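You operate a simulated robot arm through the tools that you are given. There is no shell and no other tool.

You run a simulated two-armed robot. Do the job below in one go: nothing can be reset, and whatever is moved stays where it is left.

## Task
Unlock the hand press, seat the cap of the grey valve and lock it again.
Fine: valve from the TO PRESS rack into the DONE tray; leave the swing plate out; red knob back to LOCK. Set down upright: what you pick out.
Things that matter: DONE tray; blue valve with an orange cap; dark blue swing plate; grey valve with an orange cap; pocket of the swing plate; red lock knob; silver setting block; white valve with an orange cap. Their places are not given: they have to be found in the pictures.

It is judged by the outcome, as a careful person would: the job done as asked, and still so three seconds after it is handed in. It fails if anything else is knocked over, pushed out of place, dropped, spilled or broken. A push-on lid holds only when it is set on centred and level and pressed home; a screw cap is set on level and turned clockwise until tight.

## Robot
Two 7-joint arms with three-finger grippers on one trunk that stands fixed in place. Base frame: the origin is at the foot of the trunk, x ahead of it, y to its left, z up; the work surface is at about z = 860. Units: mm, rad, N and s.
The left shoulder is at [30, 124, 1133], the right one opposite. With the tool pointing down near the work surface each hand reaches from about 100 to 780 mm from the base axis, measured 20 degrees to its own side. Payload 2.2 kg a hand.
Tool frame (each hand has its own): the origin (TCP) lies between the finger pads and is the grasp point; the fingertips stand 28 mm ahead of it; z points along the fingers, y is the line along which they close. The gripper opens to 102 mm. The gripper's body begins 71 mm behind the TCP.
Orientation is that of the tool frame in the base frame, as a unit quaternion [w, x, y, z]. With the fingers straight down and closing along the base's y, the tool's x points along the base's -x, its y along +y and its z along -z.

## Interface
- The arms move only by the tool drive_tool. It takes "left_commands", "right_commands" or both (then of equal length, played together; a hand with none holds still); each is a list of rows, each a list of 6 numbers: the shift along the tool's x, y, z in mm, then the turn, a rotation vector about the tool's x, y, z in rad. In form: [[x, y, z, wx, wy, wz], ...]. A call has 1 to 20 rows; each row shifts and turns the commanded pose from where the row before left it, along the tool's axes as they then stand. "left_grip" and "right_grip" are, for a hand that has rows, the opening in per cent of the stroke, from 0 (shut) to 100 (fully open), set as the call begins (left out, the last holds). Rows are played at 5 a second. More than 50 mm and 0.15 rad between two rows, or a gripper value outside its range, and nothing of the call is played. A pose out of reach is approached as far as the arm can. The call stops where the force on the tool passes 50 N (or 10 N more than at its start, if that is more) or the arm is blocked; 0.2 s more then pass. Each finger halts on what it meets, pressing with about 35 N; the grip force reading is that of the motor and also rises with nothing between the fingers. The clock runs only during rows and for 0.2 s after the last one: add rows that do not move to give the fingers time. The reply holds the time, the measured pose of the TCP, the force on the tool along the base axes, the opening and the grip force, in the units named above and with some noise, with the torque about the TCP (base axes, N m) and any sound that the robot's microphone picked up, and new pictures: "views" is both (left out), scene, wrist or none (wrist: the cameras of the hands that moved).
- Cameras (640 x 400 px; columns grow to the right, rows downward): "scene" is now at [35.4, -21.2, 1858.9]; the picture's right is [-0.45, -0.89, 0.00], its down [-0.70, 0.36, -0.62] and it looks along [0.55, -0.28, -0.79] (base axes); focal length 345 px, centre (320, 200). "left" rides on the left gripper at [72, 38, -86] in its tool frame; the picture's right is [-0.47, 0.89, 0.00], its down [-0.60, -0.32, -0.73] and it looks along [-0.65, -0.34, 0.68] (tool axes); focal length 256 px, centre (320, 200). "right" rides on the right gripper at [69, 44, -86] in its tool frame; the picture's right is [-0.53, 0.85, 0.00], its down [-0.58, -0.36, -0.73] and it looks along [-0.62, -0.39, 0.68] (tool axes); focal length 256 px, centre (320, 200).
- slide_trunk(by): slides the trunk up (or, below 0, down) by that many mm; the arms and the scene camera ride with it, the base frame stays. It gives what a move gives, with no picture.
- aim_head(pan, tilt): turns the head with the scene camera to pan (to the left, within 2.496 rad either way) and tilt (down, from -0.506 to 1.204), counted from straight ahead of the robot. It gives what a move gives, and a new picture of the scene camera.
- point_at(camera, pixels): for up to 12 pixels [column, row] of the newest picture of that camera ("zoom" is the newest enlarged one), the place [x, y, z] in the base frame of the surface seen there, good to about 2 mm, but the place of the scene camera against the robot may be out by one fixed shift of up to 25 mm in any direction. No time passes.
- enlarge(camera, box): a new picture of the part [left, top, right, bottom] of that camera's present view, enlarged. No time passes.
- hand_in(): hands the job in; it is judged then, once.

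Unless the task says otherwise, let go and move clear before handing in.

The tools are called by a JSON object that holds its "op" and its "data". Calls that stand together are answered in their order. drive_tool: Moves the arms, as the interface text tells. Its arguments: {"type":"object","properties":{"left_commands":{"type":"array","items":{"type":"array","items":{"type":"number"}}},"left_grip":{"type":"number"},"right_commands":{"type":"array","items":{"type":"array","items":{"type":"number"}}},"right_grip":{"type":"number"},"views":{"type":"string","enum":["both","scene","wrist","none"]}},"required":[]} The other tools are called the same way: slide_trunk (by) slides the trunk up or down; aim_head (pan, tilt) turns the head that bears the scene camera; point_at (camera, pixels) gives the place of the surface under pixels of a picture; enlarge (camera, box) takes an enlarged picture of a part of a camera's view; hand_in () hands the job in.

At the start:

```text
time_s: 0.0
left_ee_pos: [622.5, -51.6, 1285.6]
left_ee_rot: [0.0, -0.001, 1.0, 0.0]
left_contact_force: [-0.1, -0.4, 0.0]
left_torque: [-0.01, -0.05, -0.02]
left_gripper_width: 101.9
left_grasp_force: 0.1
right_ee_pos: [381.2, -446.0, 1314.7]
right_ee_rot: [0.0, 0.001, 1.0, 0.0]
right_contact_force: [0.1, -0.2, -0.3]
right_torque: [0.0, 0.03, 0.01]
right_gripper_width: 102.0
right_grasp_force: 0.1
trunk travel left (down, up): [-375.0, 165.0]
head pan, tilt: [-0.471, 0.904]
```

scene: 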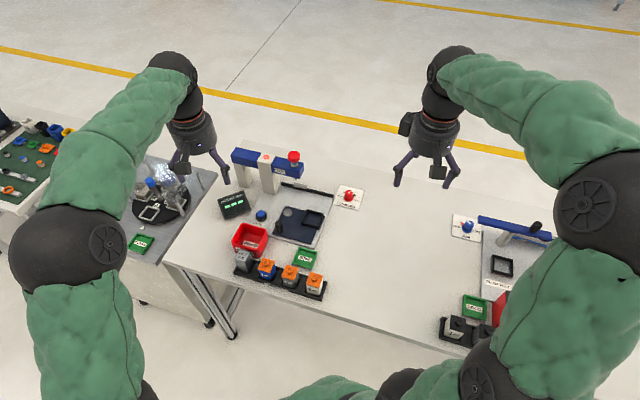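
right: 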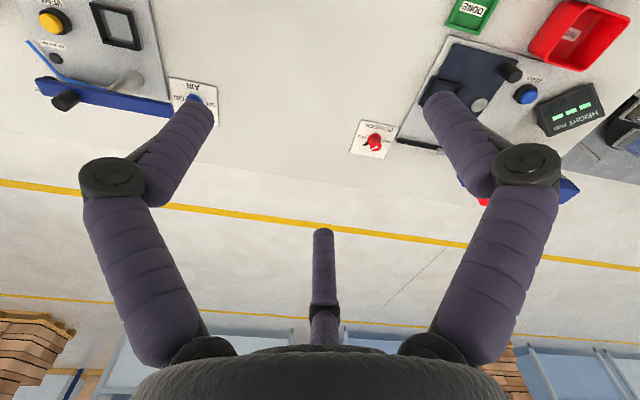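
left: 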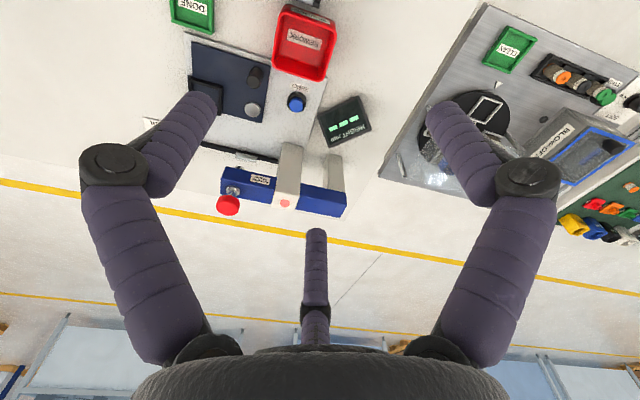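

The scene shows a press station around (280,200) with a rack of valves near (280,278), a green tray at (305,258) and a red knob at (348,195). I'll enlarge this area to read it.

{"op": "enlarge", "data": {"camera": "scene", "box": [210, 140, 380, 305]}}

{"op": "enlarge", "data": {"camera": "left", "box": [140, 0, 400, 220]}}

{"op": "enlarge", "data": {"camera": "scene", "box": [430, 200, 560, 350]}}

```text
2.42 times, centred on (295, 222) of scene
```

zoom: 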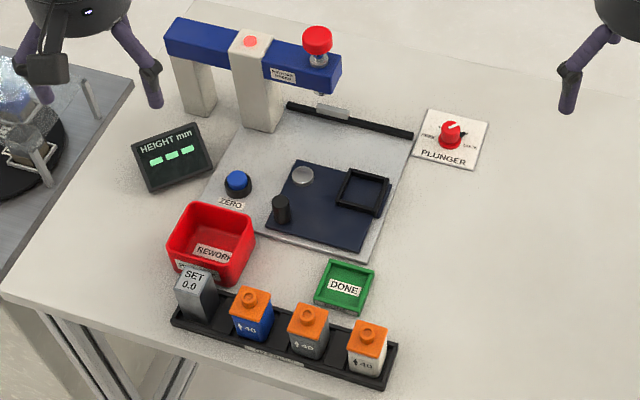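

```text
1.82 times, centred on (270, 110) of left
```

zoom: 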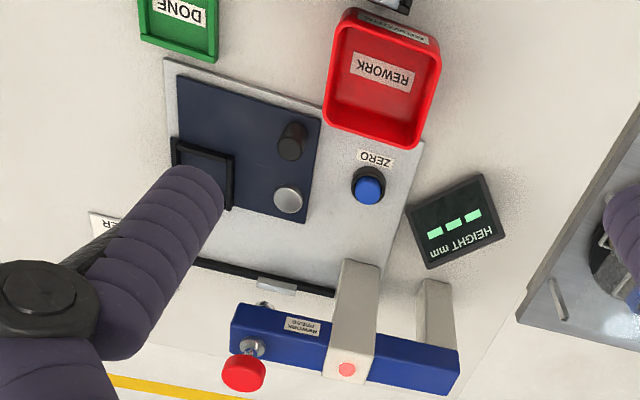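

```text
2.67 times, centred on (495, 275) of scene
```

zoom: 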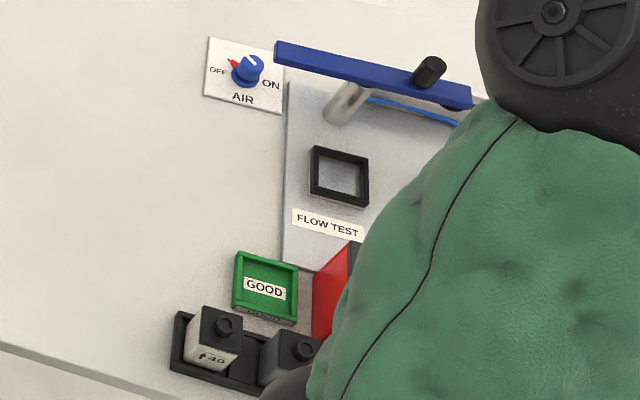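

The station is clear: PLUNGER knob with FREE/LOCK, swing plate with a handle, pivot and pocket, and rack holding SET block, blue, grey and white valves. I'll measure places in both the scene and the left wrist camera to calibrate the shift.

{"op": "point_at", "data": {"camera": "left", "pixels": [[228, 203], [252, 110], [259, 74], [245, 80], [207, 100], [192, 12], [297, 102], [232, 190], [264, 162], [287, 203], [190, 45], [262, 181]]}}

{"op": "enlarge", "data": {"camera": "scene", "box": [210, 140, 380, 305]}}

{"op": "enlarge", "data": {"camera": "right", "box": [340, 100, 420, 170]}}

```text
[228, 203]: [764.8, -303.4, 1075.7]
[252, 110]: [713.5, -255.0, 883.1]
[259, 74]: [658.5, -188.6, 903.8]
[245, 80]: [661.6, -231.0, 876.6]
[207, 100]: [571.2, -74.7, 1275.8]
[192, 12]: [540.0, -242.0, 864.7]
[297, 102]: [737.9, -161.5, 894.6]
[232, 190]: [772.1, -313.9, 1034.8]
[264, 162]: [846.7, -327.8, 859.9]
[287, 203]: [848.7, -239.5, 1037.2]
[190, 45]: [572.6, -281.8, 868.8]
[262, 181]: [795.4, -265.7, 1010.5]
```

```text
2.42 times, centred on (295, 222) of scene
```

zoom: 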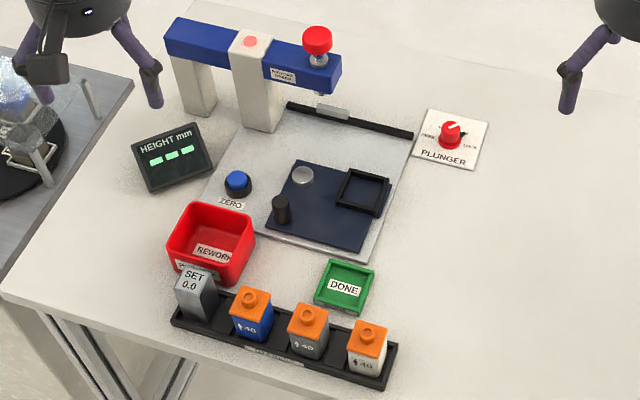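

```text
5.71 times, centred on (380, 135) of right
```

zoom: 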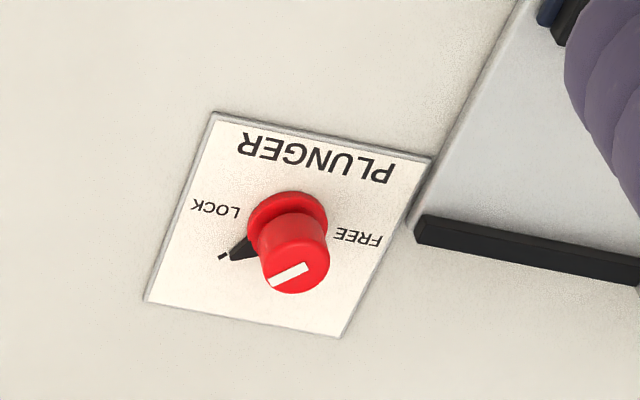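

The knob's pointer is at LOCK. Now I'll measure the same features from the scene camera via the zoom and calibrate.

{"op": "enlarge", "data": {"camera": "scene", "box": [210, 140, 380, 305]}}

{"op": "point_at", "data": {"camera": "scene", "pixels": [[289, 211], [284, 223], [261, 215], [268, 262], [290, 270], [313, 277], [243, 258], [306, 259], [350, 192], [311, 214], [294, 156], [347, 202]]}}

{"op": "point_at", "data": {"camera": "zoom", "pixels": [[303, 175], [280, 203], [238, 180], [250, 298], [308, 314], [368, 331], [194, 276], [345, 290], [363, 190], [320, 36], [450, 125], [392, 183]]}}

```text
2.42 times, centred on (295, 222) of scene
```

zoom: 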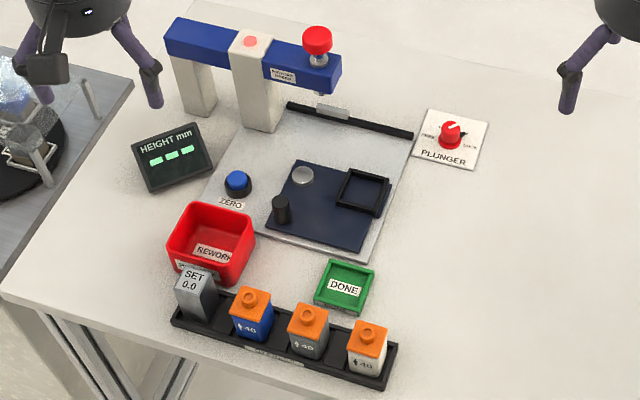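

```text
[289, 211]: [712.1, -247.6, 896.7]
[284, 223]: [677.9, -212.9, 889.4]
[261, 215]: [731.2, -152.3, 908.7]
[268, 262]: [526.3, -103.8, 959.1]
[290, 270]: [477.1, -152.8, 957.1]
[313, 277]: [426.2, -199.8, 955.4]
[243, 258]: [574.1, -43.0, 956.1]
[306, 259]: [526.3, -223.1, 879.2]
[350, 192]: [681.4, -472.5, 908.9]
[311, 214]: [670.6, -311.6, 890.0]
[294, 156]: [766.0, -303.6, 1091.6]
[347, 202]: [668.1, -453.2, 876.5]
```

```text
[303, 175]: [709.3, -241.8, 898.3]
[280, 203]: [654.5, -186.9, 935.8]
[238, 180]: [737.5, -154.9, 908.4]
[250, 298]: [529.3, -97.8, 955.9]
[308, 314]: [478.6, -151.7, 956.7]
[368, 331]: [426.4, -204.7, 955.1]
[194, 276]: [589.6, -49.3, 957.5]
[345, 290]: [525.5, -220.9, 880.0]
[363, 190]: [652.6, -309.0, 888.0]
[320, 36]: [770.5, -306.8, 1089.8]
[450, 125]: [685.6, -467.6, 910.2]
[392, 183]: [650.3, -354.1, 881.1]
```

The scene camera reads about (-3,+10,+15) mm off against the wrist camera (pivot and ZERO button agree). I'll retreat the left arm and bring the right hand, turned 45° to match the rack, above the grey valve at about (481,-162) for a close look.

{"op": "drive_tool", "data": {"left_commands": [[30.2, 36.9, 0, 0, 0, 0], [30.2, 36.9, 0, 0, 0, 0], [30.2, 36.9, 0, 0, 0, 0], [30.2, 36.9, 0, 0, 0, 0], [30.2, 36.9, 0, 0, 0, 0], [30.2, 36.9, 0, 0, 0, 0], [30.2, 36.9, 0, 0, 0, 0], [30.2, 36.9, 0, 0, 0, 0], [30.2, 36.9, 0, 0, 0, 0], [0, 0, 0, 0, 0, 0], [0, 0, 0, 0, 0, 0], [0, 0, 0, 0, 0, 0], [0, 0, 0, 0, 0, 0], [0, 0, 0, 0, 0, 0], [0, 0, 0, 0, 0, 0], [0, 0, 0, 0, 0, 0]], "right_commands": [[0, 0, 0, 0, 0, -0.131], [0, 0, 0, 0, 0, -0.131], [0, 0, 0, 0, 0, -0.131], [0, 0, 0, 0, 0, -0.131], [0, 0, 0, 0, 0, -0.131], [0, 0, 0, 0, 0, -0.131], [-38.8, 18.6, 0, 0, 0, 0], [-38.8, 18.6, 0, 0, 0, 0], [-38.8, 18.6, 0, 0, 0, 0], [-38.8, 18.6, 0, 0, 0, 0], [-38.8, 18.6, 0, 0, 0, 0], [-38.8, 18.6, 0, 0, 0, 0], [-38.8, 18.6, 0, 0, 0, 0], [0, 0, 45, 0, 0, 0], [0, 0, 45, 0, 0, 0], [0, 0, 45, 0, 0, 0]]}}

```text
time_s: 3.4
left_ee_pos: [350.9, 281.7, 1286.7]
left_ee_rot: [0.0, 0.001, 1.0, 0.001]
left_contact_force: [-0.3, 0.6, -0.2]
left_torque: [0.0, 0.02, 0.0]
left_gripper_width: 102.0
left_grasp_force: 0.0
right_ee_pos: [481.2, -162.0, 1180.5]
right_ee_rot: [0.0, -0.382, 0.924, 0.001]
right_contact_force: [0.1, 0.2, 0.7]
right_torque: [0.0, -0.02, 0.0]
right_gripper_width: 102.0
right_grasp_force: 0.1
trunk travel left (down, up): [-375.0, 165.0]
head pan, tilt: [-0.471, 0.904]
```

scene: 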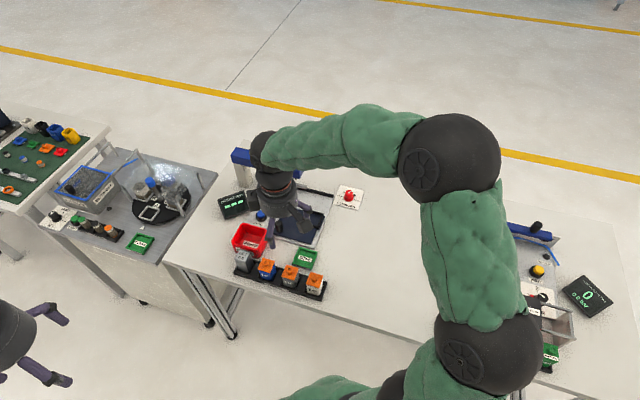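
right: 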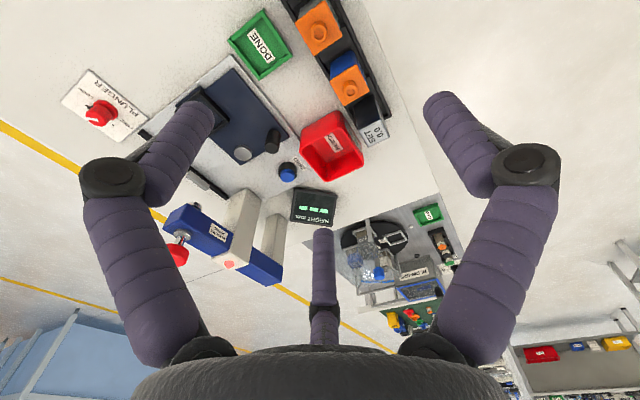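
left: 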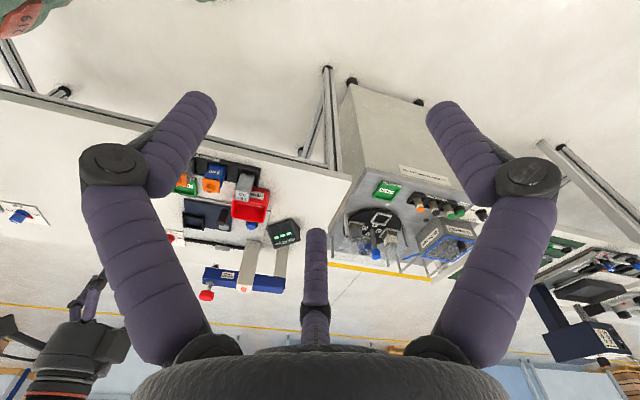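

The right wrist image shows the grey valve's cap at (320,33), blue at (350,88), SET at (375,130). I'll enlarge and measure.

{"op": "enlarge", "data": {"camera": "right", "box": [220, 0, 410, 120]}}

{"op": "point_at", "data": {"camera": "right", "pixels": [[320, 30], [347, 88], [375, 128], [242, 154], [271, 146], [288, 172], [101, 113], [257, 42], [257, 70], [178, 252], [205, 100], [322, 145]]}}

{"op": "enlarge", "data": {"camera": "scene", "box": [225, 180, 345, 310]}}

```text
3.33 times, centred on (315, 60) of right
```

zoom: 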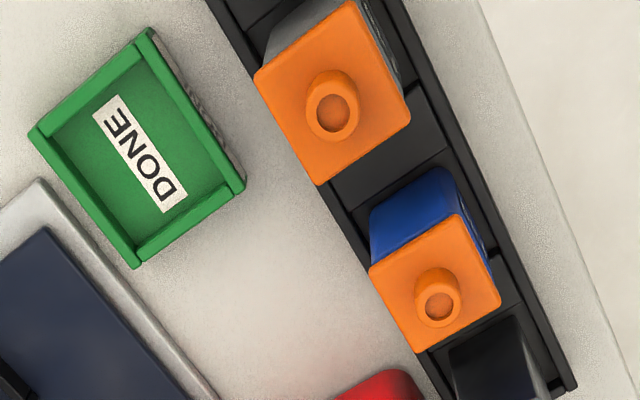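

```text
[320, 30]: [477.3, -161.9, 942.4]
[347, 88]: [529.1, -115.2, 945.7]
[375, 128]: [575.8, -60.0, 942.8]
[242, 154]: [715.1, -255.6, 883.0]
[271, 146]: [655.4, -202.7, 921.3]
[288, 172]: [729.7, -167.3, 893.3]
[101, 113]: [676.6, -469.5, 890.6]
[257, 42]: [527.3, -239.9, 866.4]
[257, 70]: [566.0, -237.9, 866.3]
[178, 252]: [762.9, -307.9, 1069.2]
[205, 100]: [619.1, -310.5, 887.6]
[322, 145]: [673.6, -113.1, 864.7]
```

```text
3.08 times, centred on (285, 245) of scene
```

zoom: 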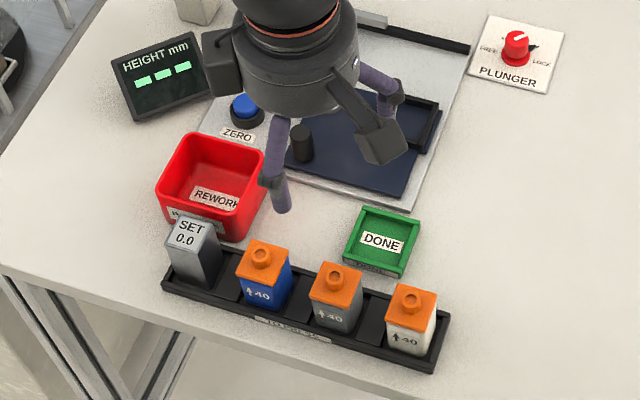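

I'll look closer at the grey valve from the scene camera and measure its cap and body edges.

{"op": "enlarge", "data": {"camera": "scene", "box": [272, 255, 332, 305]}}

{"op": "point_at", "data": {"camera": "right", "pixels": [[324, 2], [341, 33], [314.5, 53], [297, 23], [319, 31], [335, 68], [352, 98], [328, 115], [310, 57], [366, 60], [230, 40], [292, 57]]}}

```text
8.00 times, centred on (302, 280) of scene
```

zoom: 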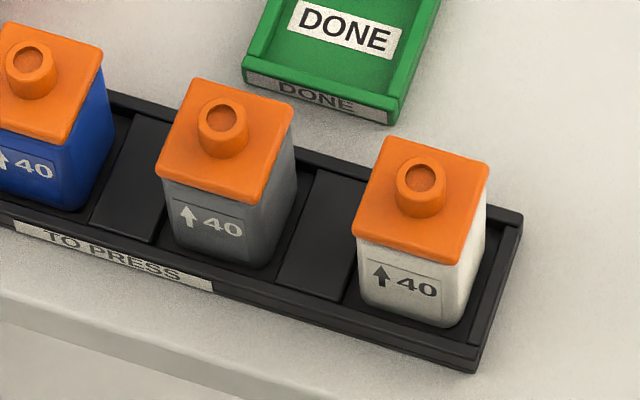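

```text
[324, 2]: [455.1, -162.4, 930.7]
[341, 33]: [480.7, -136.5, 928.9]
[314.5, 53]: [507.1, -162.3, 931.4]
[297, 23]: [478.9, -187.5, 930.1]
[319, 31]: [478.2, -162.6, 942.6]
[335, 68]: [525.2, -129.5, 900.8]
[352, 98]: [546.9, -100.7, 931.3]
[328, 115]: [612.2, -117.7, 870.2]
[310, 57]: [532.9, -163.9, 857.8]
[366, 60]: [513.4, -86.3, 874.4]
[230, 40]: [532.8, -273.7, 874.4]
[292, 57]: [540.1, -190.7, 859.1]
```

The grey cap's corners give a 45° square of about 36 mm centred at (481,-162), cap top z≈930. I'll measure cap lower edge, body and rack heights on the scene zoom.

{"op": "point_at", "data": {"camera": "zoom", "pixels": [[222, 115], [262, 190], [255, 202], [250, 215], [245, 260], [165, 172], [170, 190], [180, 240], [195, 280], [290, 120], [280, 150], [225, 285]]}}

{"op": "enlarge", "data": {"camera": "right", "box": [60, 70, 220, 190]}}

```text
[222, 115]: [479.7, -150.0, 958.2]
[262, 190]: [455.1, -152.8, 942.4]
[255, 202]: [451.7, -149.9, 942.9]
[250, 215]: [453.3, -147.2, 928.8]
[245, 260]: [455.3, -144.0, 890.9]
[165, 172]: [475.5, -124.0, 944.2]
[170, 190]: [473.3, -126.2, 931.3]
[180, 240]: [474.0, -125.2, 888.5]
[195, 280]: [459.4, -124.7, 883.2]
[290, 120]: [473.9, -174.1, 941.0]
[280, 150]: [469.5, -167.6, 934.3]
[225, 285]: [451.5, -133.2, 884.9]
```

```text
3.33 times, centred on (140, 130) of right
```

zoom: 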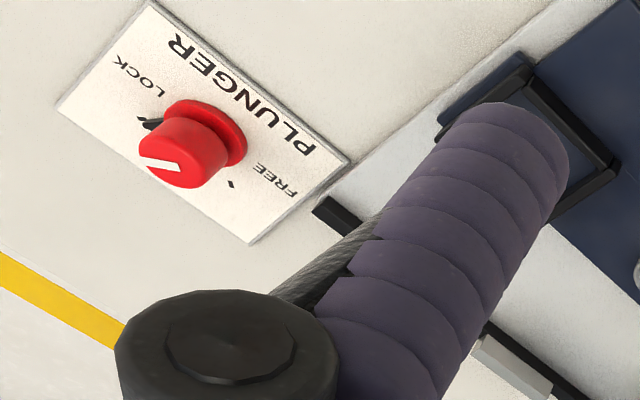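

Cap spans roughly z 916–930 with boss to 942, and the body below is gripable between about z 874 and 916. I'll look at the finger shape in the scene view before deciding grip height.

{"op": "enlarge", "data": {"camera": "scene", "box": [240, 150, 340, 240]}}

{"op": "enlarge", "data": {"camera": "right", "box": [60, 60, 260, 360]}}

```text
4.44 times, centred on (290, 195) of scene
```

zoom: 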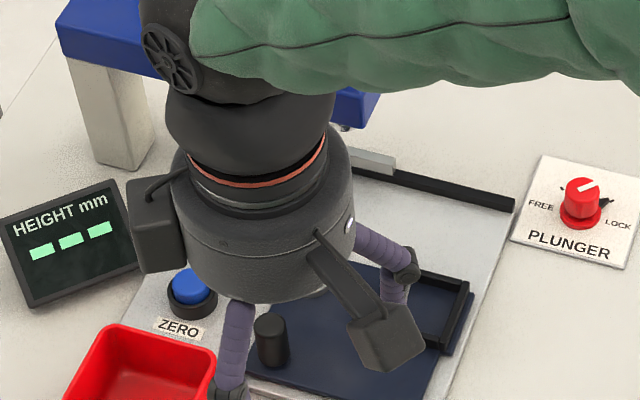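

```text
1.33 times, centred on (160, 210) of right
```

zoom: 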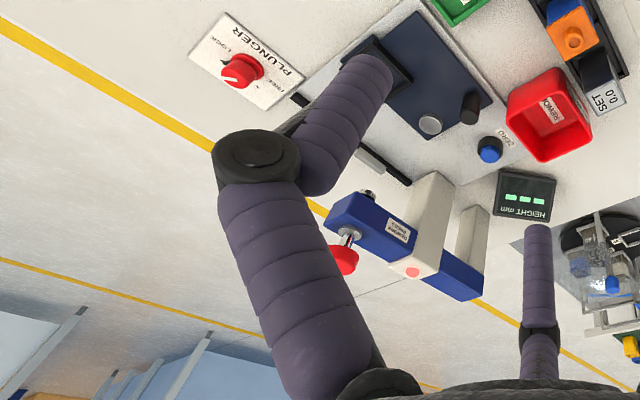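

The wrist picture shows three purple finger shapes (tips near (200,97), (442,97) and (320,232)), so I'll measure where they really are relative to the TCP.

{"op": "point_at", "data": {"camera": "right", "pixels": [[203, 103], [190, 110], [160, 160], [115, 175], [440, 103], [455, 115], [490, 165], [530, 175], [322, 234], [322, 250], [322, 300], [322, 330]]}}

{"op": "point_at", "data": {"camera": "left", "pixels": [[203, 103], [440, 106], [318, 234], [115, 175], [530, 175], [318, 300]]}}

```text
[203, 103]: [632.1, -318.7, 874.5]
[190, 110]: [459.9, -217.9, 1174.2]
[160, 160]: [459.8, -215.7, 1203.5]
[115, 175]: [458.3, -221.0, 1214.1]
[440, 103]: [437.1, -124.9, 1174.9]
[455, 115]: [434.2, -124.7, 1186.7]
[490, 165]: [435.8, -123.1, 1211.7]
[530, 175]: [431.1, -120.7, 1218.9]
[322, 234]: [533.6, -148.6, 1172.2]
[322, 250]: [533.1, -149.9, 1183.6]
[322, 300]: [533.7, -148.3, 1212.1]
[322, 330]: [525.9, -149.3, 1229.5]
```

```text
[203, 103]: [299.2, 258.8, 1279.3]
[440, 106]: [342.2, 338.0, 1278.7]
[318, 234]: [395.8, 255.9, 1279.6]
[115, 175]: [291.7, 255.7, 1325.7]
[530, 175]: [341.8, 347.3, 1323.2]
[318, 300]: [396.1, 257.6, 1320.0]
```

The hand really shows three fingers: tips at tool (+52,-23), (+9,+56) and (-45,-26), unlike the text. I'll close the left hand partway in free air to see how they travel.

{"op": "drive_tool", "data": {"left_commands": [[0, 0, 0, 0, 0, 0], [0, 0, 0, 0, 0, 0], [0, 0, 0, 0, 0, 0]], "left_grip": 35, "views": "wrist"}}

```text
time_s: 4.2
left_ee_pos: [350.0, 282.0, 1286.2]
left_ee_rot: [-0.001, 0.0, 1.0, 0.0]
left_contact_force: [-0.9, -1.1, -0.3]
left_torque: [0.0, -0.01, 0.03]
left_gripper_width: 35.5
left_grasp_force: 0.0
right_ee_pos: [480.5, -161.0, 1180.1]
right_ee_rot: [0.0, -0.383, 0.924, 0.0]
right_contact_force: [-0.2, -1.1, 0.4]
right_torque: [0.0, 0.0, -0.01]
right_gripper_width: 102.1
right_grasp_force: 0.0
trunk travel left (down, up): [-375.0, 165.0]
head pan, tilt: [-0.471, 0.904]
```

left: 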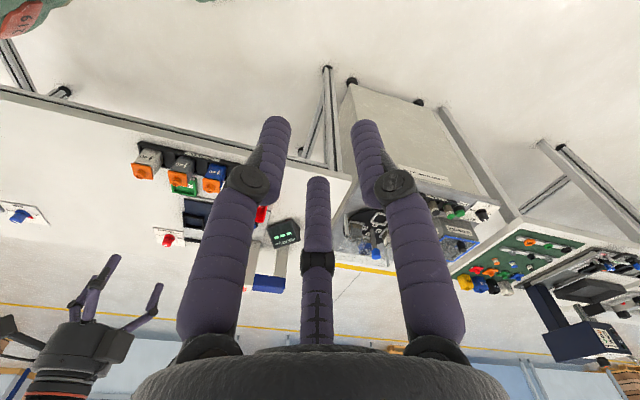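

All three fingers converge as the hand closes. I'll measure the tips to learn the actual grip pattern.

{"op": "point_at", "data": {"camera": "left", "pixels": [[276, 122], [270, 140], [362, 125], [372, 150], [317, 183], [317, 200], [317, 230], [248, 182], [393, 185], [265, 160], [318, 265], [225, 230]]}}

{"op": "enlarge", "data": {"camera": "left", "box": [220, 90, 420, 290]}}

```text
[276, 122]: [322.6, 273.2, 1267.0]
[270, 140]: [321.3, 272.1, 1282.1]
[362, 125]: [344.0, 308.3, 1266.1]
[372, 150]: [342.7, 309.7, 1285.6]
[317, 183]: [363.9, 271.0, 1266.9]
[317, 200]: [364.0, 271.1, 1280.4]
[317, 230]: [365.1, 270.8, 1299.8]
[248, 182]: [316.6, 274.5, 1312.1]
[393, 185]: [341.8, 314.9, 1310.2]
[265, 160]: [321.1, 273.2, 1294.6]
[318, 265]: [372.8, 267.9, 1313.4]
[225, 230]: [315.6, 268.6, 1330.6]
```

```text
2.00 times, centred on (320, 190) of left
```

zoom: 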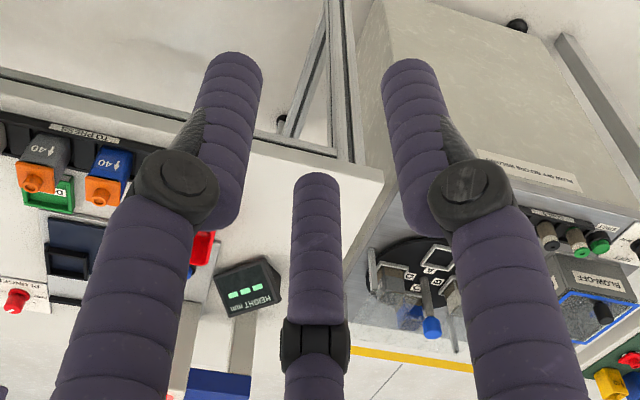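

At 35 mm opening the fingers sit at about 90°, −30° and 210° in the tool frame, each ~18 mm from the TCP. I'll close the left hand fully to see whether they jam or pass.

{"op": "drive_tool", "data": {"left_commands": [[0, 0, 0, 0, 0, 0], [0, 0, 0, 0, 0, 0], [0, 0, 0, 0, 0, 0]], "left_grip": 0, "views": "wrist"}}

```text
time_s: 5.0
left_ee_pos: [350.6, 281.9, 1286.3]
left_ee_rot: [0.0, -0.001, 1.0, 0.0]
left_contact_force: [-0.3, -0.1, 0.9]
left_torque: [-0.02, 0.02, 0.03]
left_gripper_width: 2.1
left_grasp_force: 31.4
right_ee_pos: [480.3, -160.1, 1181.7]
right_ee_rot: [0.0, -0.382, 0.924, 0.0]
right_contact_force: [-0.4, 0.3, -1.2]
right_torque: [0.04, 0.01, 0.02]
right_gripper_width: 102.0
right_grasp_force: 0.1
trunk travel left (down, up): [-375.0, 165.0]
head pan, tilt: [-0.471, 0.904]
```

left: 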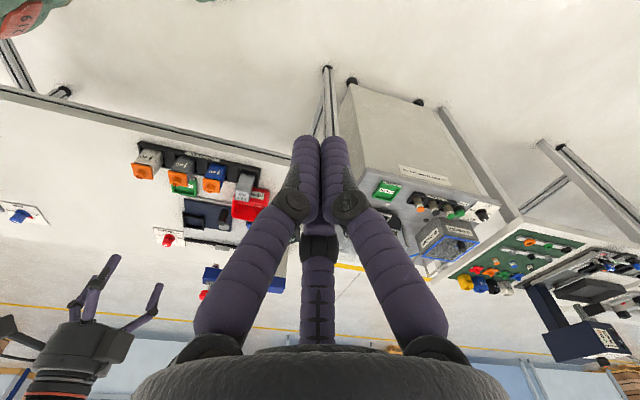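

Fully closed it stops at 2.1 mm, just what three round 14 mm fingers give, so I treat it as a three-jaw hand. Next I'll lower the right hand in front of the rack to see the grey valve's cap/body step and rack wall from the side.

{"op": "drive_tool", "data": {"right_commands": [[18.2, 11.5, 36.2, 0, 0, 0], [18.2, 11.5, 36.2, 0, 0, 0], [18.2, 11.5, 36.2, 0, 0, 0], [18.2, 11.5, 36.2, 0, 0, 0], [18.2, 11.5, 36.2, 0, 0, 0], [0, 0, 0, 0, 0, 0]], "views": "both"}}

```text
time_s: 6.4
left_ee_pos: [350.1, 280.6, 1285.7]
left_ee_rot: [0.0, 0.0, 1.0, 0.001]
left_contact_force: [-0.2, -0.5, 0.0]
left_torque: [-0.01, 0.01, 0.0]
left_gripper_width: 2.3
left_grasp_force: 31.4
right_ee_pos: [376.3, -185.4, 999.5]
right_ee_rot: [0.002, -0.383, 0.924, 0.0]
right_contact_force: [0.8, 0.1, -0.4]
right_torque: [0.02, -0.03, 0.01]
right_gripper_width: 102.0
right_grasp_force: 0.1
trunk travel left (down, up): [-375.0, 165.0]
head pan, tilt: [-0.471, 0.904]
```

scene: 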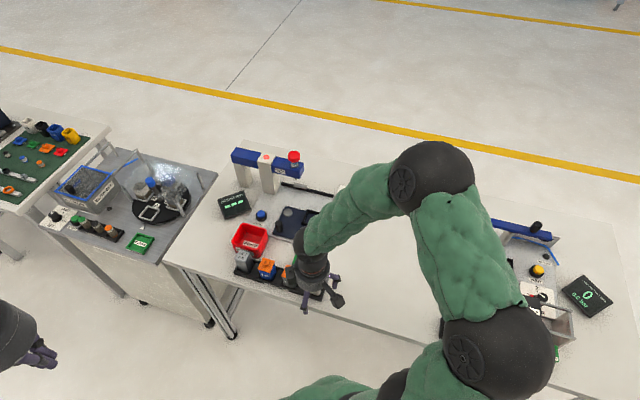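
right: 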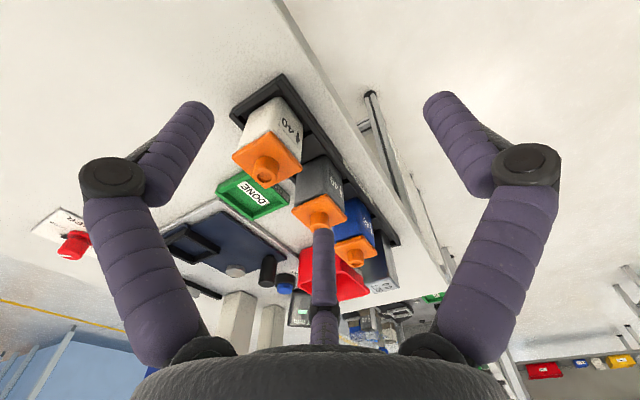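

{"op": "enlarge", "data": {"camera": "right", "box": [220, 60, 400, 260]}}

{"op": "point_at", "data": {"camera": "right", "pixels": [[255, 150], [262, 140], [245, 120], [287, 155], [292, 148], [268, 108], [322, 160], [330, 180], [310, 185], [345, 190], [355, 170], [250, 105]]}}

```text
2.00 times, centred on (310, 160) of right
```

zoom: 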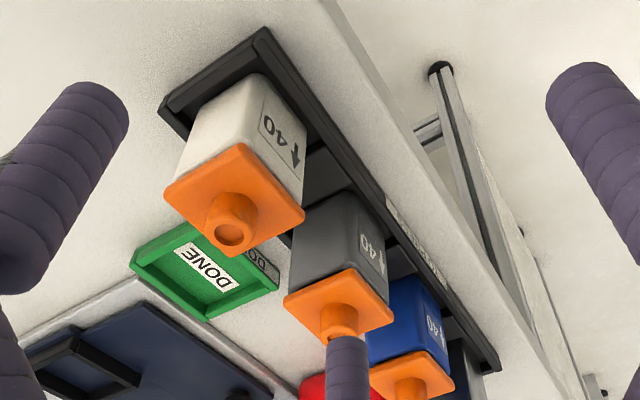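

```text
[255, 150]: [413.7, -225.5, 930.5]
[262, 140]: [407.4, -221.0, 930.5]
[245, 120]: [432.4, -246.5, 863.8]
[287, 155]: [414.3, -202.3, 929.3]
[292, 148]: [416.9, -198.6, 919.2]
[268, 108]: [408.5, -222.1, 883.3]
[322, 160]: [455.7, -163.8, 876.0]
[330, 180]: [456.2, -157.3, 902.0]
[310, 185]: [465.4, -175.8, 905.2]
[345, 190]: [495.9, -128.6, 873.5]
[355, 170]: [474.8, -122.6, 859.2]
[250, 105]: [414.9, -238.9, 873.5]
```

The caps clearly overhang the bodies. I'll measure the grey body's edges and cap underside on the zoom.

{"op": "point_at", "data": {"camera": "zoom", "pixels": [[295, 270], [297, 240], [350, 255], [345, 210], [384, 288], [381, 250], [289, 297], [355, 274], [391, 318], [355, 268], [340, 300], [346, 199]]}}

{"op": "enlarge", "data": {"camera": "right", "box": [280, 130, 360, 220]}}

```text
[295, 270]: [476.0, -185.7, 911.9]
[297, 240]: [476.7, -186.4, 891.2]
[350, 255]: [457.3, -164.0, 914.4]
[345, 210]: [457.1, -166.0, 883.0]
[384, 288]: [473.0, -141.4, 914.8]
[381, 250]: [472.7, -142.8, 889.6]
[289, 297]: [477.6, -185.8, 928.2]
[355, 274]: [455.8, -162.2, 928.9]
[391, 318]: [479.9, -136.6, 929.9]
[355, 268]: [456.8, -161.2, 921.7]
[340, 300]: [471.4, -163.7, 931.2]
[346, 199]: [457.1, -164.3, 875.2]
```

```text
4.44 times, centred on (320, 175) of right
```

zoom: 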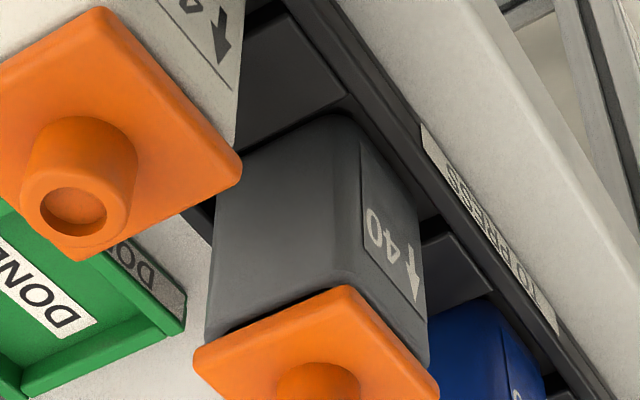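

Body and cap are nearly the same width with a thin dark gap under the cap (unseated), rack wall top is z≈873.5. Next I'll move the right hand to look at the swing-plate pocket near (655,-315).

{"op": "drive_tool", "data": {"right_commands": [[0, 0, -30, 0, 0, 0], [4.2, -41.9, 0, 0, 0, 0], [4.2, -41.9, 0, 0, 0, 0], [4.2, -41.9, 0, 0, 0, 0], [4.2, -41.9, 0, 0, 0, 0], [4.2, -41.9, 0, 0, 0, 0], [0, 0, 16, 0, 0, 0], [0, 0, 0, 0, 0, 0]], "views": "both"}}

```text
time_s: 8.2
left_ee_pos: [350.3, 282.3, 1287.4]
left_ee_rot: [0.0, 0.0, 1.0, 0.0]
left_contact_force: [0.5, -0.7, 0.1]
left_torque: [-0.04, -0.01, -0.03]
left_gripper_width: 2.2
left_grasp_force: 31.0
right_ee_pos: [508.8, -349.1, 1013.2]
right_ee_rot: [0.0, -0.383, 0.924, 0.001]
right_contact_force: [0.6, 0.1, 0.1]
right_torque: [0.03, -0.01, -0.02]
right_gripper_width: 101.9
right_grasp_force: 0.0
trunk travel left (down, up): [-375.0, 165.0]
head pan, tilt: [-0.471, 0.904]
```

scene: 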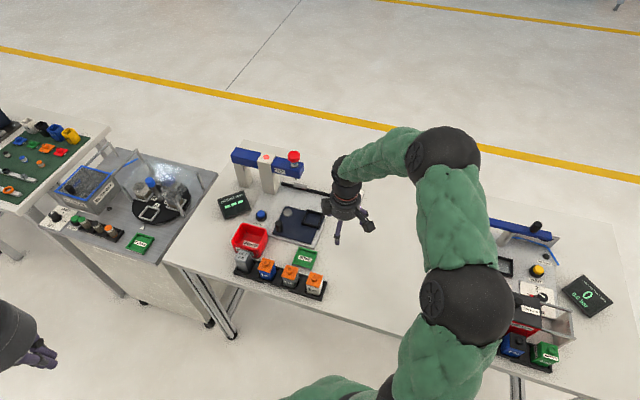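
right: 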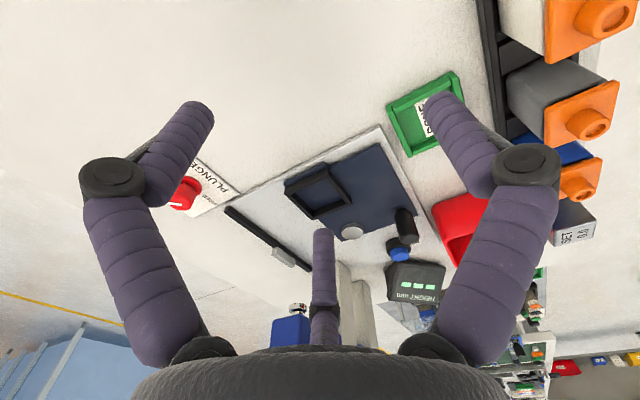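

{"op": "enlarge", "data": {"camera": "right", "box": [220, 120, 430, 280]}}

{"op": "point_at", "data": {"camera": "right", "pixels": [[318, 190], [318, 200], [325, 167], [287, 183], [347, 198], [315, 217], [352, 231], [365, 190], [408, 212], [370, 150], [300, 245], [290, 255]]}}

```text
2.50 times, centred on (325, 200) of right
```

zoom: 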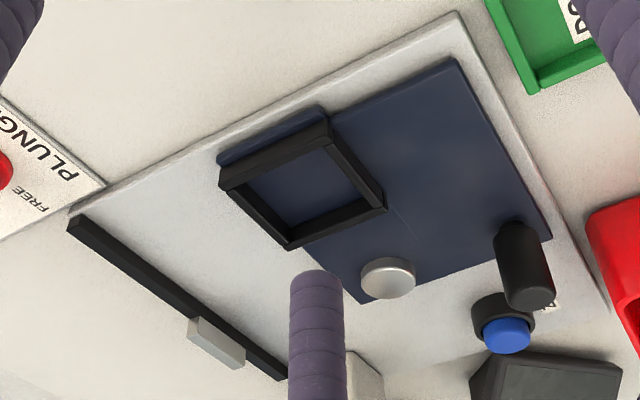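

```text
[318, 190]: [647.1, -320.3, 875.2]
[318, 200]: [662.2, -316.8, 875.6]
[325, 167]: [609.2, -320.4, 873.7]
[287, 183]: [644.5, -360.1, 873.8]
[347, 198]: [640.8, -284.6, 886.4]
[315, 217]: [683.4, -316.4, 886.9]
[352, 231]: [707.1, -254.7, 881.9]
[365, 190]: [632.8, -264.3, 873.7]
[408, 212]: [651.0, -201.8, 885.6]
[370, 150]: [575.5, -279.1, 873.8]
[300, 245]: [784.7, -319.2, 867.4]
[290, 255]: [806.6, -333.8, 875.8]
```

The pocket floor is z≈875 with frame top ≈886.7. I'll measure the pocket frame's corners, inner edges and the plate/handle from the zoom.

{"op": "point_at", "data": {"camera": "zoom", "pixels": [[328, 146], [383, 208], [288, 247], [222, 187], [322, 152], [366, 204], [290, 233], [244, 190], [345, 165], [338, 228], [255, 217], [280, 160]]}}

{"op": "enlarge", "data": {"camera": "right", "box": [280, 155, 360, 225]}}

```text
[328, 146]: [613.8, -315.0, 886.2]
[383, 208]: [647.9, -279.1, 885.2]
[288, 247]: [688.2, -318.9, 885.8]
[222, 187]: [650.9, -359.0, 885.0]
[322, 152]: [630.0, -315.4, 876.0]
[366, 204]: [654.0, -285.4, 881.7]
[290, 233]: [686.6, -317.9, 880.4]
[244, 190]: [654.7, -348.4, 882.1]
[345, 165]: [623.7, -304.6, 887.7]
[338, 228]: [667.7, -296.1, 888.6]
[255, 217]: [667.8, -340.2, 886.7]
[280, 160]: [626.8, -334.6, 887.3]
```

```text
5.71 times, centred on (320, 190) of right
```

zoom: 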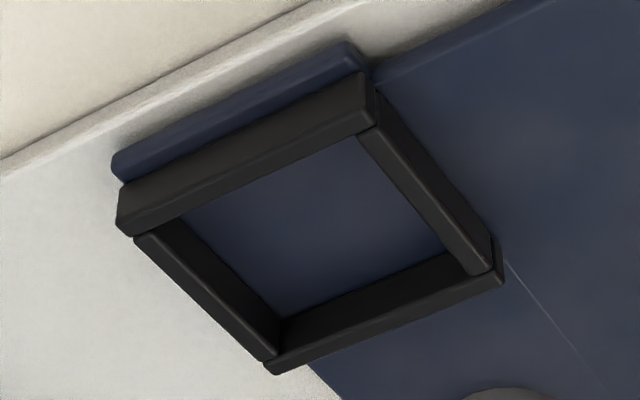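

I'll probe along two lines across the pocket to find its inner wall positions.

{"op": "point_at", "data": {"camera": "zoom", "pixels": [[248, 160], [252, 168], [256, 176], [262, 186], [360, 290], [368, 300], [374, 306], [380, 314], [386, 322], [392, 330], [265, 182], [270, 190]]}}

{"op": "point_at", "data": {"camera": "zoom", "pixels": [[190, 298], [200, 294], [208, 290], [216, 286], [224, 282], [236, 276], [395, 202], [405, 198], [413, 194], [420, 190], [428, 186], [436, 182]]}}

```text
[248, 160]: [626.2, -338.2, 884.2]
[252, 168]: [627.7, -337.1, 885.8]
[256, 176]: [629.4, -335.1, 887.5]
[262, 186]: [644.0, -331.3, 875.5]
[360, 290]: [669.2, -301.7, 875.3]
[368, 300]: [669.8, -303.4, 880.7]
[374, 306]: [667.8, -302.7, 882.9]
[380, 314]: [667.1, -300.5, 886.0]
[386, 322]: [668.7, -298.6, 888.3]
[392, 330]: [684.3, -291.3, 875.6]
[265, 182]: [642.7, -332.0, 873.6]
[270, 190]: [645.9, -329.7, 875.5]
```

```text
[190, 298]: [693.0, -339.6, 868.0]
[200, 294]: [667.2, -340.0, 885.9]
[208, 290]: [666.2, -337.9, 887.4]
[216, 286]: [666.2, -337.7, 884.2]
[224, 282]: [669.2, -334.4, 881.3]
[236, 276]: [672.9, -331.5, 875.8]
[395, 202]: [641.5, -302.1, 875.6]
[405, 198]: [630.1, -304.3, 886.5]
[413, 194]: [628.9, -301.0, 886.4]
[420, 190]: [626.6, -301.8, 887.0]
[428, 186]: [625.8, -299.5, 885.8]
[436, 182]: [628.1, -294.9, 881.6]
```

The pocket is centred near (650,-319), inner ~49 mm; pivot (714,-255); so the plunger axis should be near (778,-319). Next I'll move to view the PLUNGER knob near (680,-470).

{"op": "drive_tool", "data": {"right_commands": [[17.2, -35.2, 3.3, 0, 0, 0], [17.2, -35.2, 3.3, 0, 0, 0], [17.2, -35.2, 3.3, 0, 0, 0], [17.2, -35.2, 3.3, 0, 0, 0], [0, 0, 0, 0, 0, 0]], "views": "both"}}

```text
time_s: 9.4
left_ee_pos: [349.3, 281.9, 1287.0]
left_ee_rot: [-0.001, 0.0, 1.0, 0.0]
left_contact_force: [-0.4, 0.1, -0.1]
left_torque: [-0.02, 0.0, -0.02]
left_gripper_width: 2.0
left_grasp_force: 31.5
right_ee_pos: [561.1, -494.6, 1000.7]
right_ee_rot: [0.0, -0.383, 0.924, -0.001]
right_contact_force: [0.7, 1.4, 0.9]
right_torque: [-0.01, -0.01, 0.02]
right_gripper_width: 101.9
right_grasp_force: 0.1
trunk travel left (down, up): [-375.0, 165.0]
head pan, tilt: [-0.471, 0.904]
```

scene: 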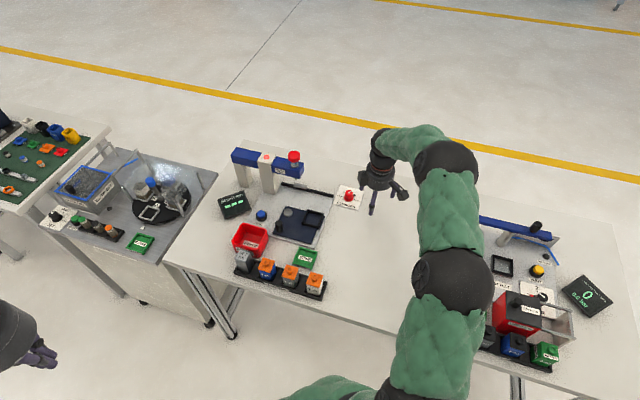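
right: 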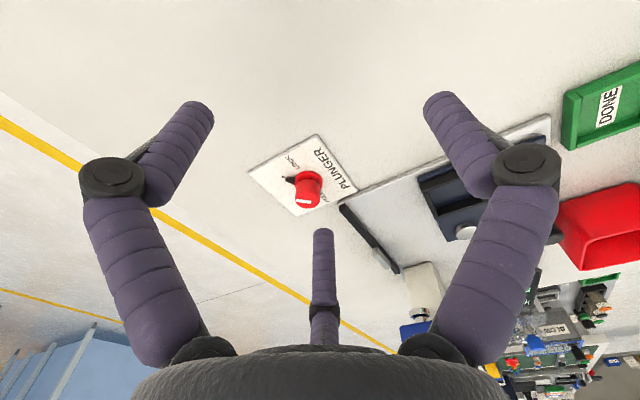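

{"op": "enlarge", "data": {"camera": "right", "box": [240, 125, 370, 225]}}

{"op": "point_at", "data": {"camera": "right", "pixels": [[306, 201], [307, 190], [308, 178], [289, 179], [252, 170], [318, 137], [356, 189], [297, 215], [330, 160], [304, 205], [295, 190], [322, 190]]}}

{"op": "enlarge", "data": {"camera": "scene", "box": [320, 175, 380, 220]}}

```text
4.00 times, centred on (305, 175) of right
```

zoom: 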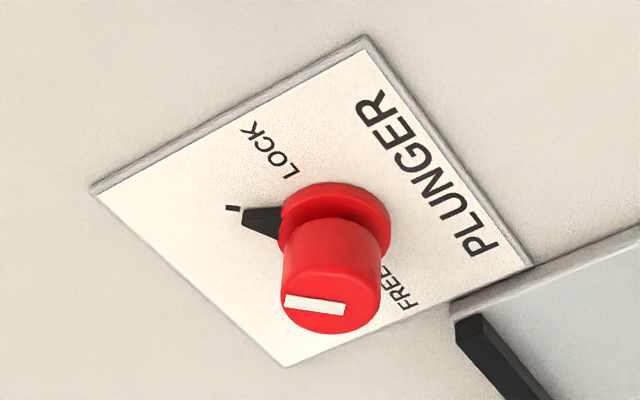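

```text
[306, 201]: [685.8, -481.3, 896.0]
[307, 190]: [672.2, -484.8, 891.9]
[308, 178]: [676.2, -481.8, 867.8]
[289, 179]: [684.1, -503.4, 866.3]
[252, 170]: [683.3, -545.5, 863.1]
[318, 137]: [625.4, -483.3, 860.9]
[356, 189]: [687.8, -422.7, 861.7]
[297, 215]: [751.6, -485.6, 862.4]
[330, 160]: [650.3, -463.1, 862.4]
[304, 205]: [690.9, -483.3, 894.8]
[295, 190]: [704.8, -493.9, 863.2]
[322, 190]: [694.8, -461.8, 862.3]
```

```text
8.89 times, centred on (350, 198) of scene
```

zoom: 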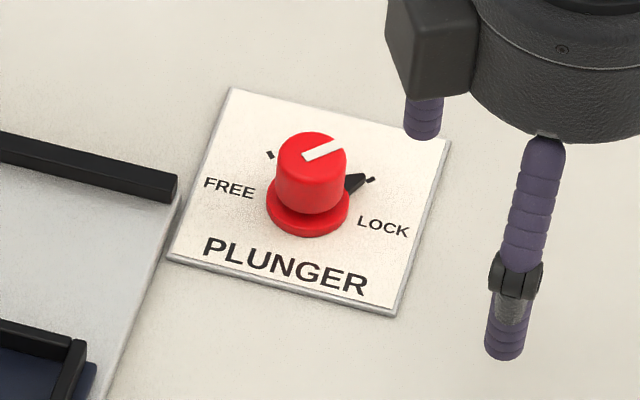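

I'll measure the FREE and LOCK ticks and the knob's centre on this scene zoom.

{"op": "point_at", "data": {"camera": "zoom", "pixels": [[270, 155], [371, 179], [313, 153], [290, 155], [335, 155], [358, 181], [310, 225], [232, 92], [448, 142], [392, 313], [172, 258], [335, 147]]}}

{"op": "enlarge", "data": {"camera": "right", "box": [270, 150, 340, 220]}}

```text
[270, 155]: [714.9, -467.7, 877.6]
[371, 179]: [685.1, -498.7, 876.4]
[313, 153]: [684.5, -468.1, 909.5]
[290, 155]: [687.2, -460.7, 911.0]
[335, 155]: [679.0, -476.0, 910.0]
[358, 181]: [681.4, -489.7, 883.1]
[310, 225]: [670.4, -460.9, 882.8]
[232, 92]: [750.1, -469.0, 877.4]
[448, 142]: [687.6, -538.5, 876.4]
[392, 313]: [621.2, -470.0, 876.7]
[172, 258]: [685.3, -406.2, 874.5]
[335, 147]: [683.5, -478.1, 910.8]
```

```text
5.71 times, centred on (305, 185) of right
```

zoom: 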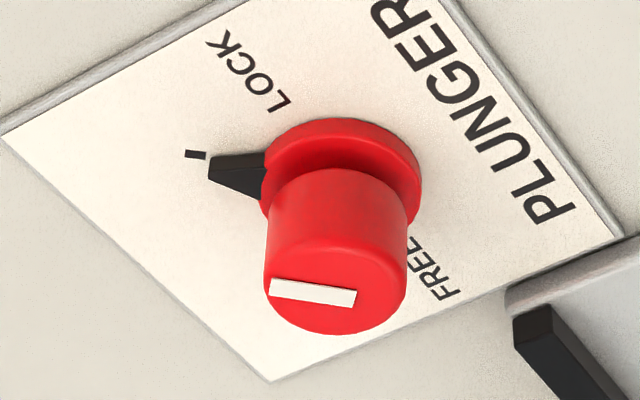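

Knob axis is at about (686,-481), top z≈896; LOCK points along −y and FREE along +x, i.e. a +90° (counter-clockwise) turn to free. I'll turn the hand to yaw −45° and move it above the knob.

{"op": "drive_tool", "data": {"right_commands": [[0, 0, 0, 0, 0, 0.1428], [0, 0, 0, 0, 0, 0.1428], [0, 0, 0, 0, 0, 0.1428], [0, 0, 0, 0, 0, 0.1428], [0, 0, 0, 0, 0, 0.1428], [0, 0, 0, 0, 0, 0.1428], [0, 0, 0, 0, 0, 0.1428], [0, 0, 0, 0, 0, 0.1428], [0, 0, 0, 0, 0, 0.1428], [0, 0, 0, 0, 0, 0.1428], [0, 0, 0, 0, 0, 0.1428], [-26.5, 32.4, 0, 0, 0, 0], [-26.5, 32.4, 0, 0, 0, 0], [-26.5, 32.4, 0, 0, 0, 0], [0, 0, 0, 0, 0, 0]], "right_grip": 50, "views": "both"}}

```text
time_s: 12.6
left_ee_pos: [351.4, 281.3, 1285.9]
left_ee_rot: [-0.001, 0.002, 1.0, -0.001]
left_contact_force: [0.1, 0.5, 0.8]
left_torque: [-0.02, 0.02, -0.02]
left_gripper_width: 2.1
left_grasp_force: 31.1
right_ee_pos: [688.9, -484.2, 1001.4]
right_ee_rot: [0.001, 0.383, 0.924, -0.001]
right_contact_force: [0.5, 0.9, 1.3]
right_torque: [-0.03, 0.03, -0.01]
right_gripper_width: 51.0
right_grasp_force: 0.0
trunk travel left (down, up): [-375.0, 165.0]
head pan, tilt: [-0.471, 0.904]
```

scene: 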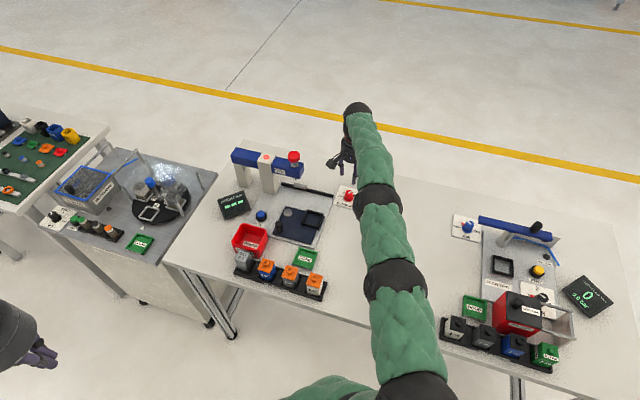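
right: 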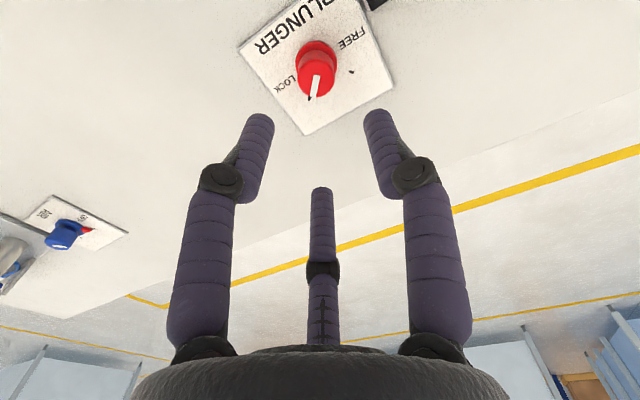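

The arm reaches above the knob fine; the knob top shows at (316,85). I'll measure its rim to centre the hand.

{"op": "enlarge", "data": {"camera": "right", "box": [270, 20, 370, 130]}}

{"op": "point_at", "data": {"camera": "right", "pixels": [[317, 70], [317, 80], [317, 90], [305, 83], [330, 83], [317, 50], [298, 57], [335, 57], [315, 95], [310, 90], [324, 90], [317, 84]]}}

```text
3.64 times, centred on (320, 75) of right
```

zoom: 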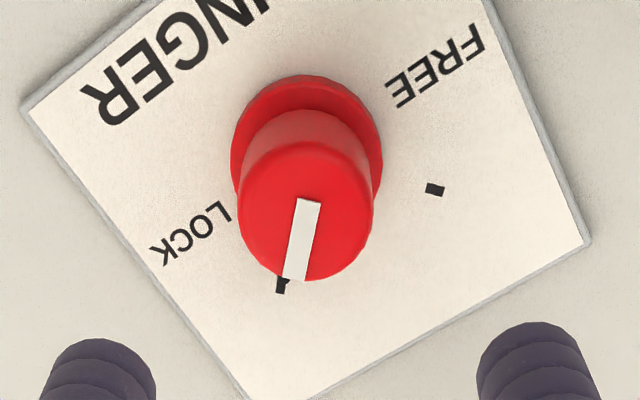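

```text
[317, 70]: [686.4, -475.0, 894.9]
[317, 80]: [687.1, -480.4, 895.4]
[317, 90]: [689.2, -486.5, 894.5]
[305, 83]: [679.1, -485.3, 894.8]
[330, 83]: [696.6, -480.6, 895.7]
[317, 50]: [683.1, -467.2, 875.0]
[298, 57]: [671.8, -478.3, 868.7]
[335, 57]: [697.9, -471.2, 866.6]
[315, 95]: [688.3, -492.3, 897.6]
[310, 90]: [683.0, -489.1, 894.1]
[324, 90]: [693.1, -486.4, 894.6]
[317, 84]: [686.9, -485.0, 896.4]
```

Knob centre is about (686.3,-480.3), top z 895. I'll shift slightly, and descend so the fingertips are at z≈875, beside the knob.

{"op": "drive_tool", "data": {"right_commands": [[4.4, 0.8, 24, 0, 0, 0], [0, 0, 25, 0, 0, 0], [0, 0, 25, 0, 0, 0], [0, 0, 24, 0, 0, 0], [0, 0, 0, 0, 0, 0]], "views": "wrist"}}

```text
time_s: 13.8
left_ee_pos: [348.9, 282.1, 1286.7]
left_ee_rot: [-0.001, 0.0, 1.0, 0.0]
left_contact_force: [-0.5, -1.0, -0.2]
left_torque: [0.0, 0.02, 0.0]
left_gripper_width: 2.1
left_grasp_force: 31.5
right_ee_pos: [673.6, -475.6, 904.8]
right_ee_rot: [0.0, 0.383, 0.924, 0.0]
right_contact_force: [1.0, 0.3, -0.5]
right_torque: [-0.03, 0.0, -0.01]
right_gripper_width: 51.0
right_grasp_force: 0.0
right hand out of reach, approached as far as the arm can: row 3
trunk travel left (down, up): [-375.0, 165.0]
head pan, tilt: [-0.471, 0.904]
```

right: 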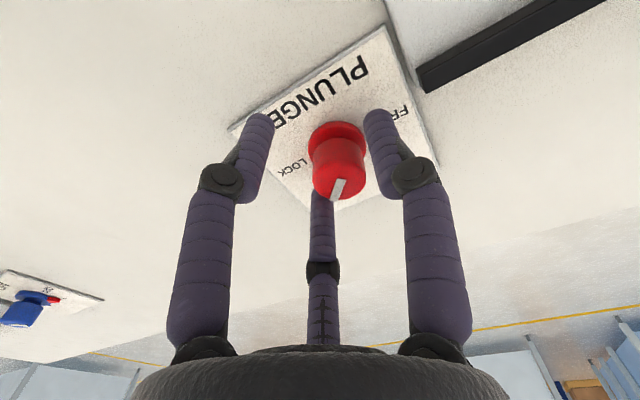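

The hand fell short at (673.6,-475.6) — out of reach low down. I'll lift the hand 196 mm and slide the trunk down 100 mm, which brings the shoulder nearer the wrist's height.

{"op": "drive_tool", "data": {"right_commands": [[0, 0, -49, 0, 0, 0], [0, 0, -49, 0, 0, 0], [0, 0, -49, 0, 0, 0], [0, 0, -49, 0, 0, 0], [0, 0, 0, 0, 0, 0]], "views": "none"}}

{"op": "slide_trunk", "data": {"by": -100}}

```text
time_s: 15.0
left_ee_pos: [350.9, 280.6, 1287.9]
left_ee_rot: [0.0, 0.0, 1.0, 0.0]
left_contact_force: [1.1, 0.3, -0.1]
left_torque: [0.05, 0.03, 0.01]
left_gripper_width: 2.0
left_grasp_force: 31.6
right_ee_pos: [675.2, -473.8, 1099.4]
right_ee_rot: [-0.001, 0.382, 0.924, 0.0]
right_contact_force: [0.0, -0.1, -0.2]
right_torque: [0.01, -0.03, 0.01]
right_gripper_width: 51.0
right_grasp_force: 0.0
trunk travel left (down, up): [-375.0, 165.0]
head pan, tilt: [-0.471, 0.904]
```

```text
time_s: 16.3
left_ee_pos: [348.8, 281.8, 1188.2]
left_ee_rot: [0.0, 0.0, 1.0, 0.0]
left_contact_force: [1.1, 0.2, -0.1]
left_torque: [0.04, 0.01, 0.02]
left_gripper_width: 2.2
left_grasp_force: 31.9
right_ee_pos: [675.9, -473.7, 999.8]
right_ee_rot: [0.0, 0.382, 0.924, 0.0]
right_contact_force: [-0.2, -0.2, -0.4]
right_torque: [0.0, 0.04, -0.02]
right_gripper_width: 50.8
right_grasp_force: 0.2
trunk travel left (down, up): [-275.0, 265.0]
head pan, tilt: [-0.471, 0.904]
```

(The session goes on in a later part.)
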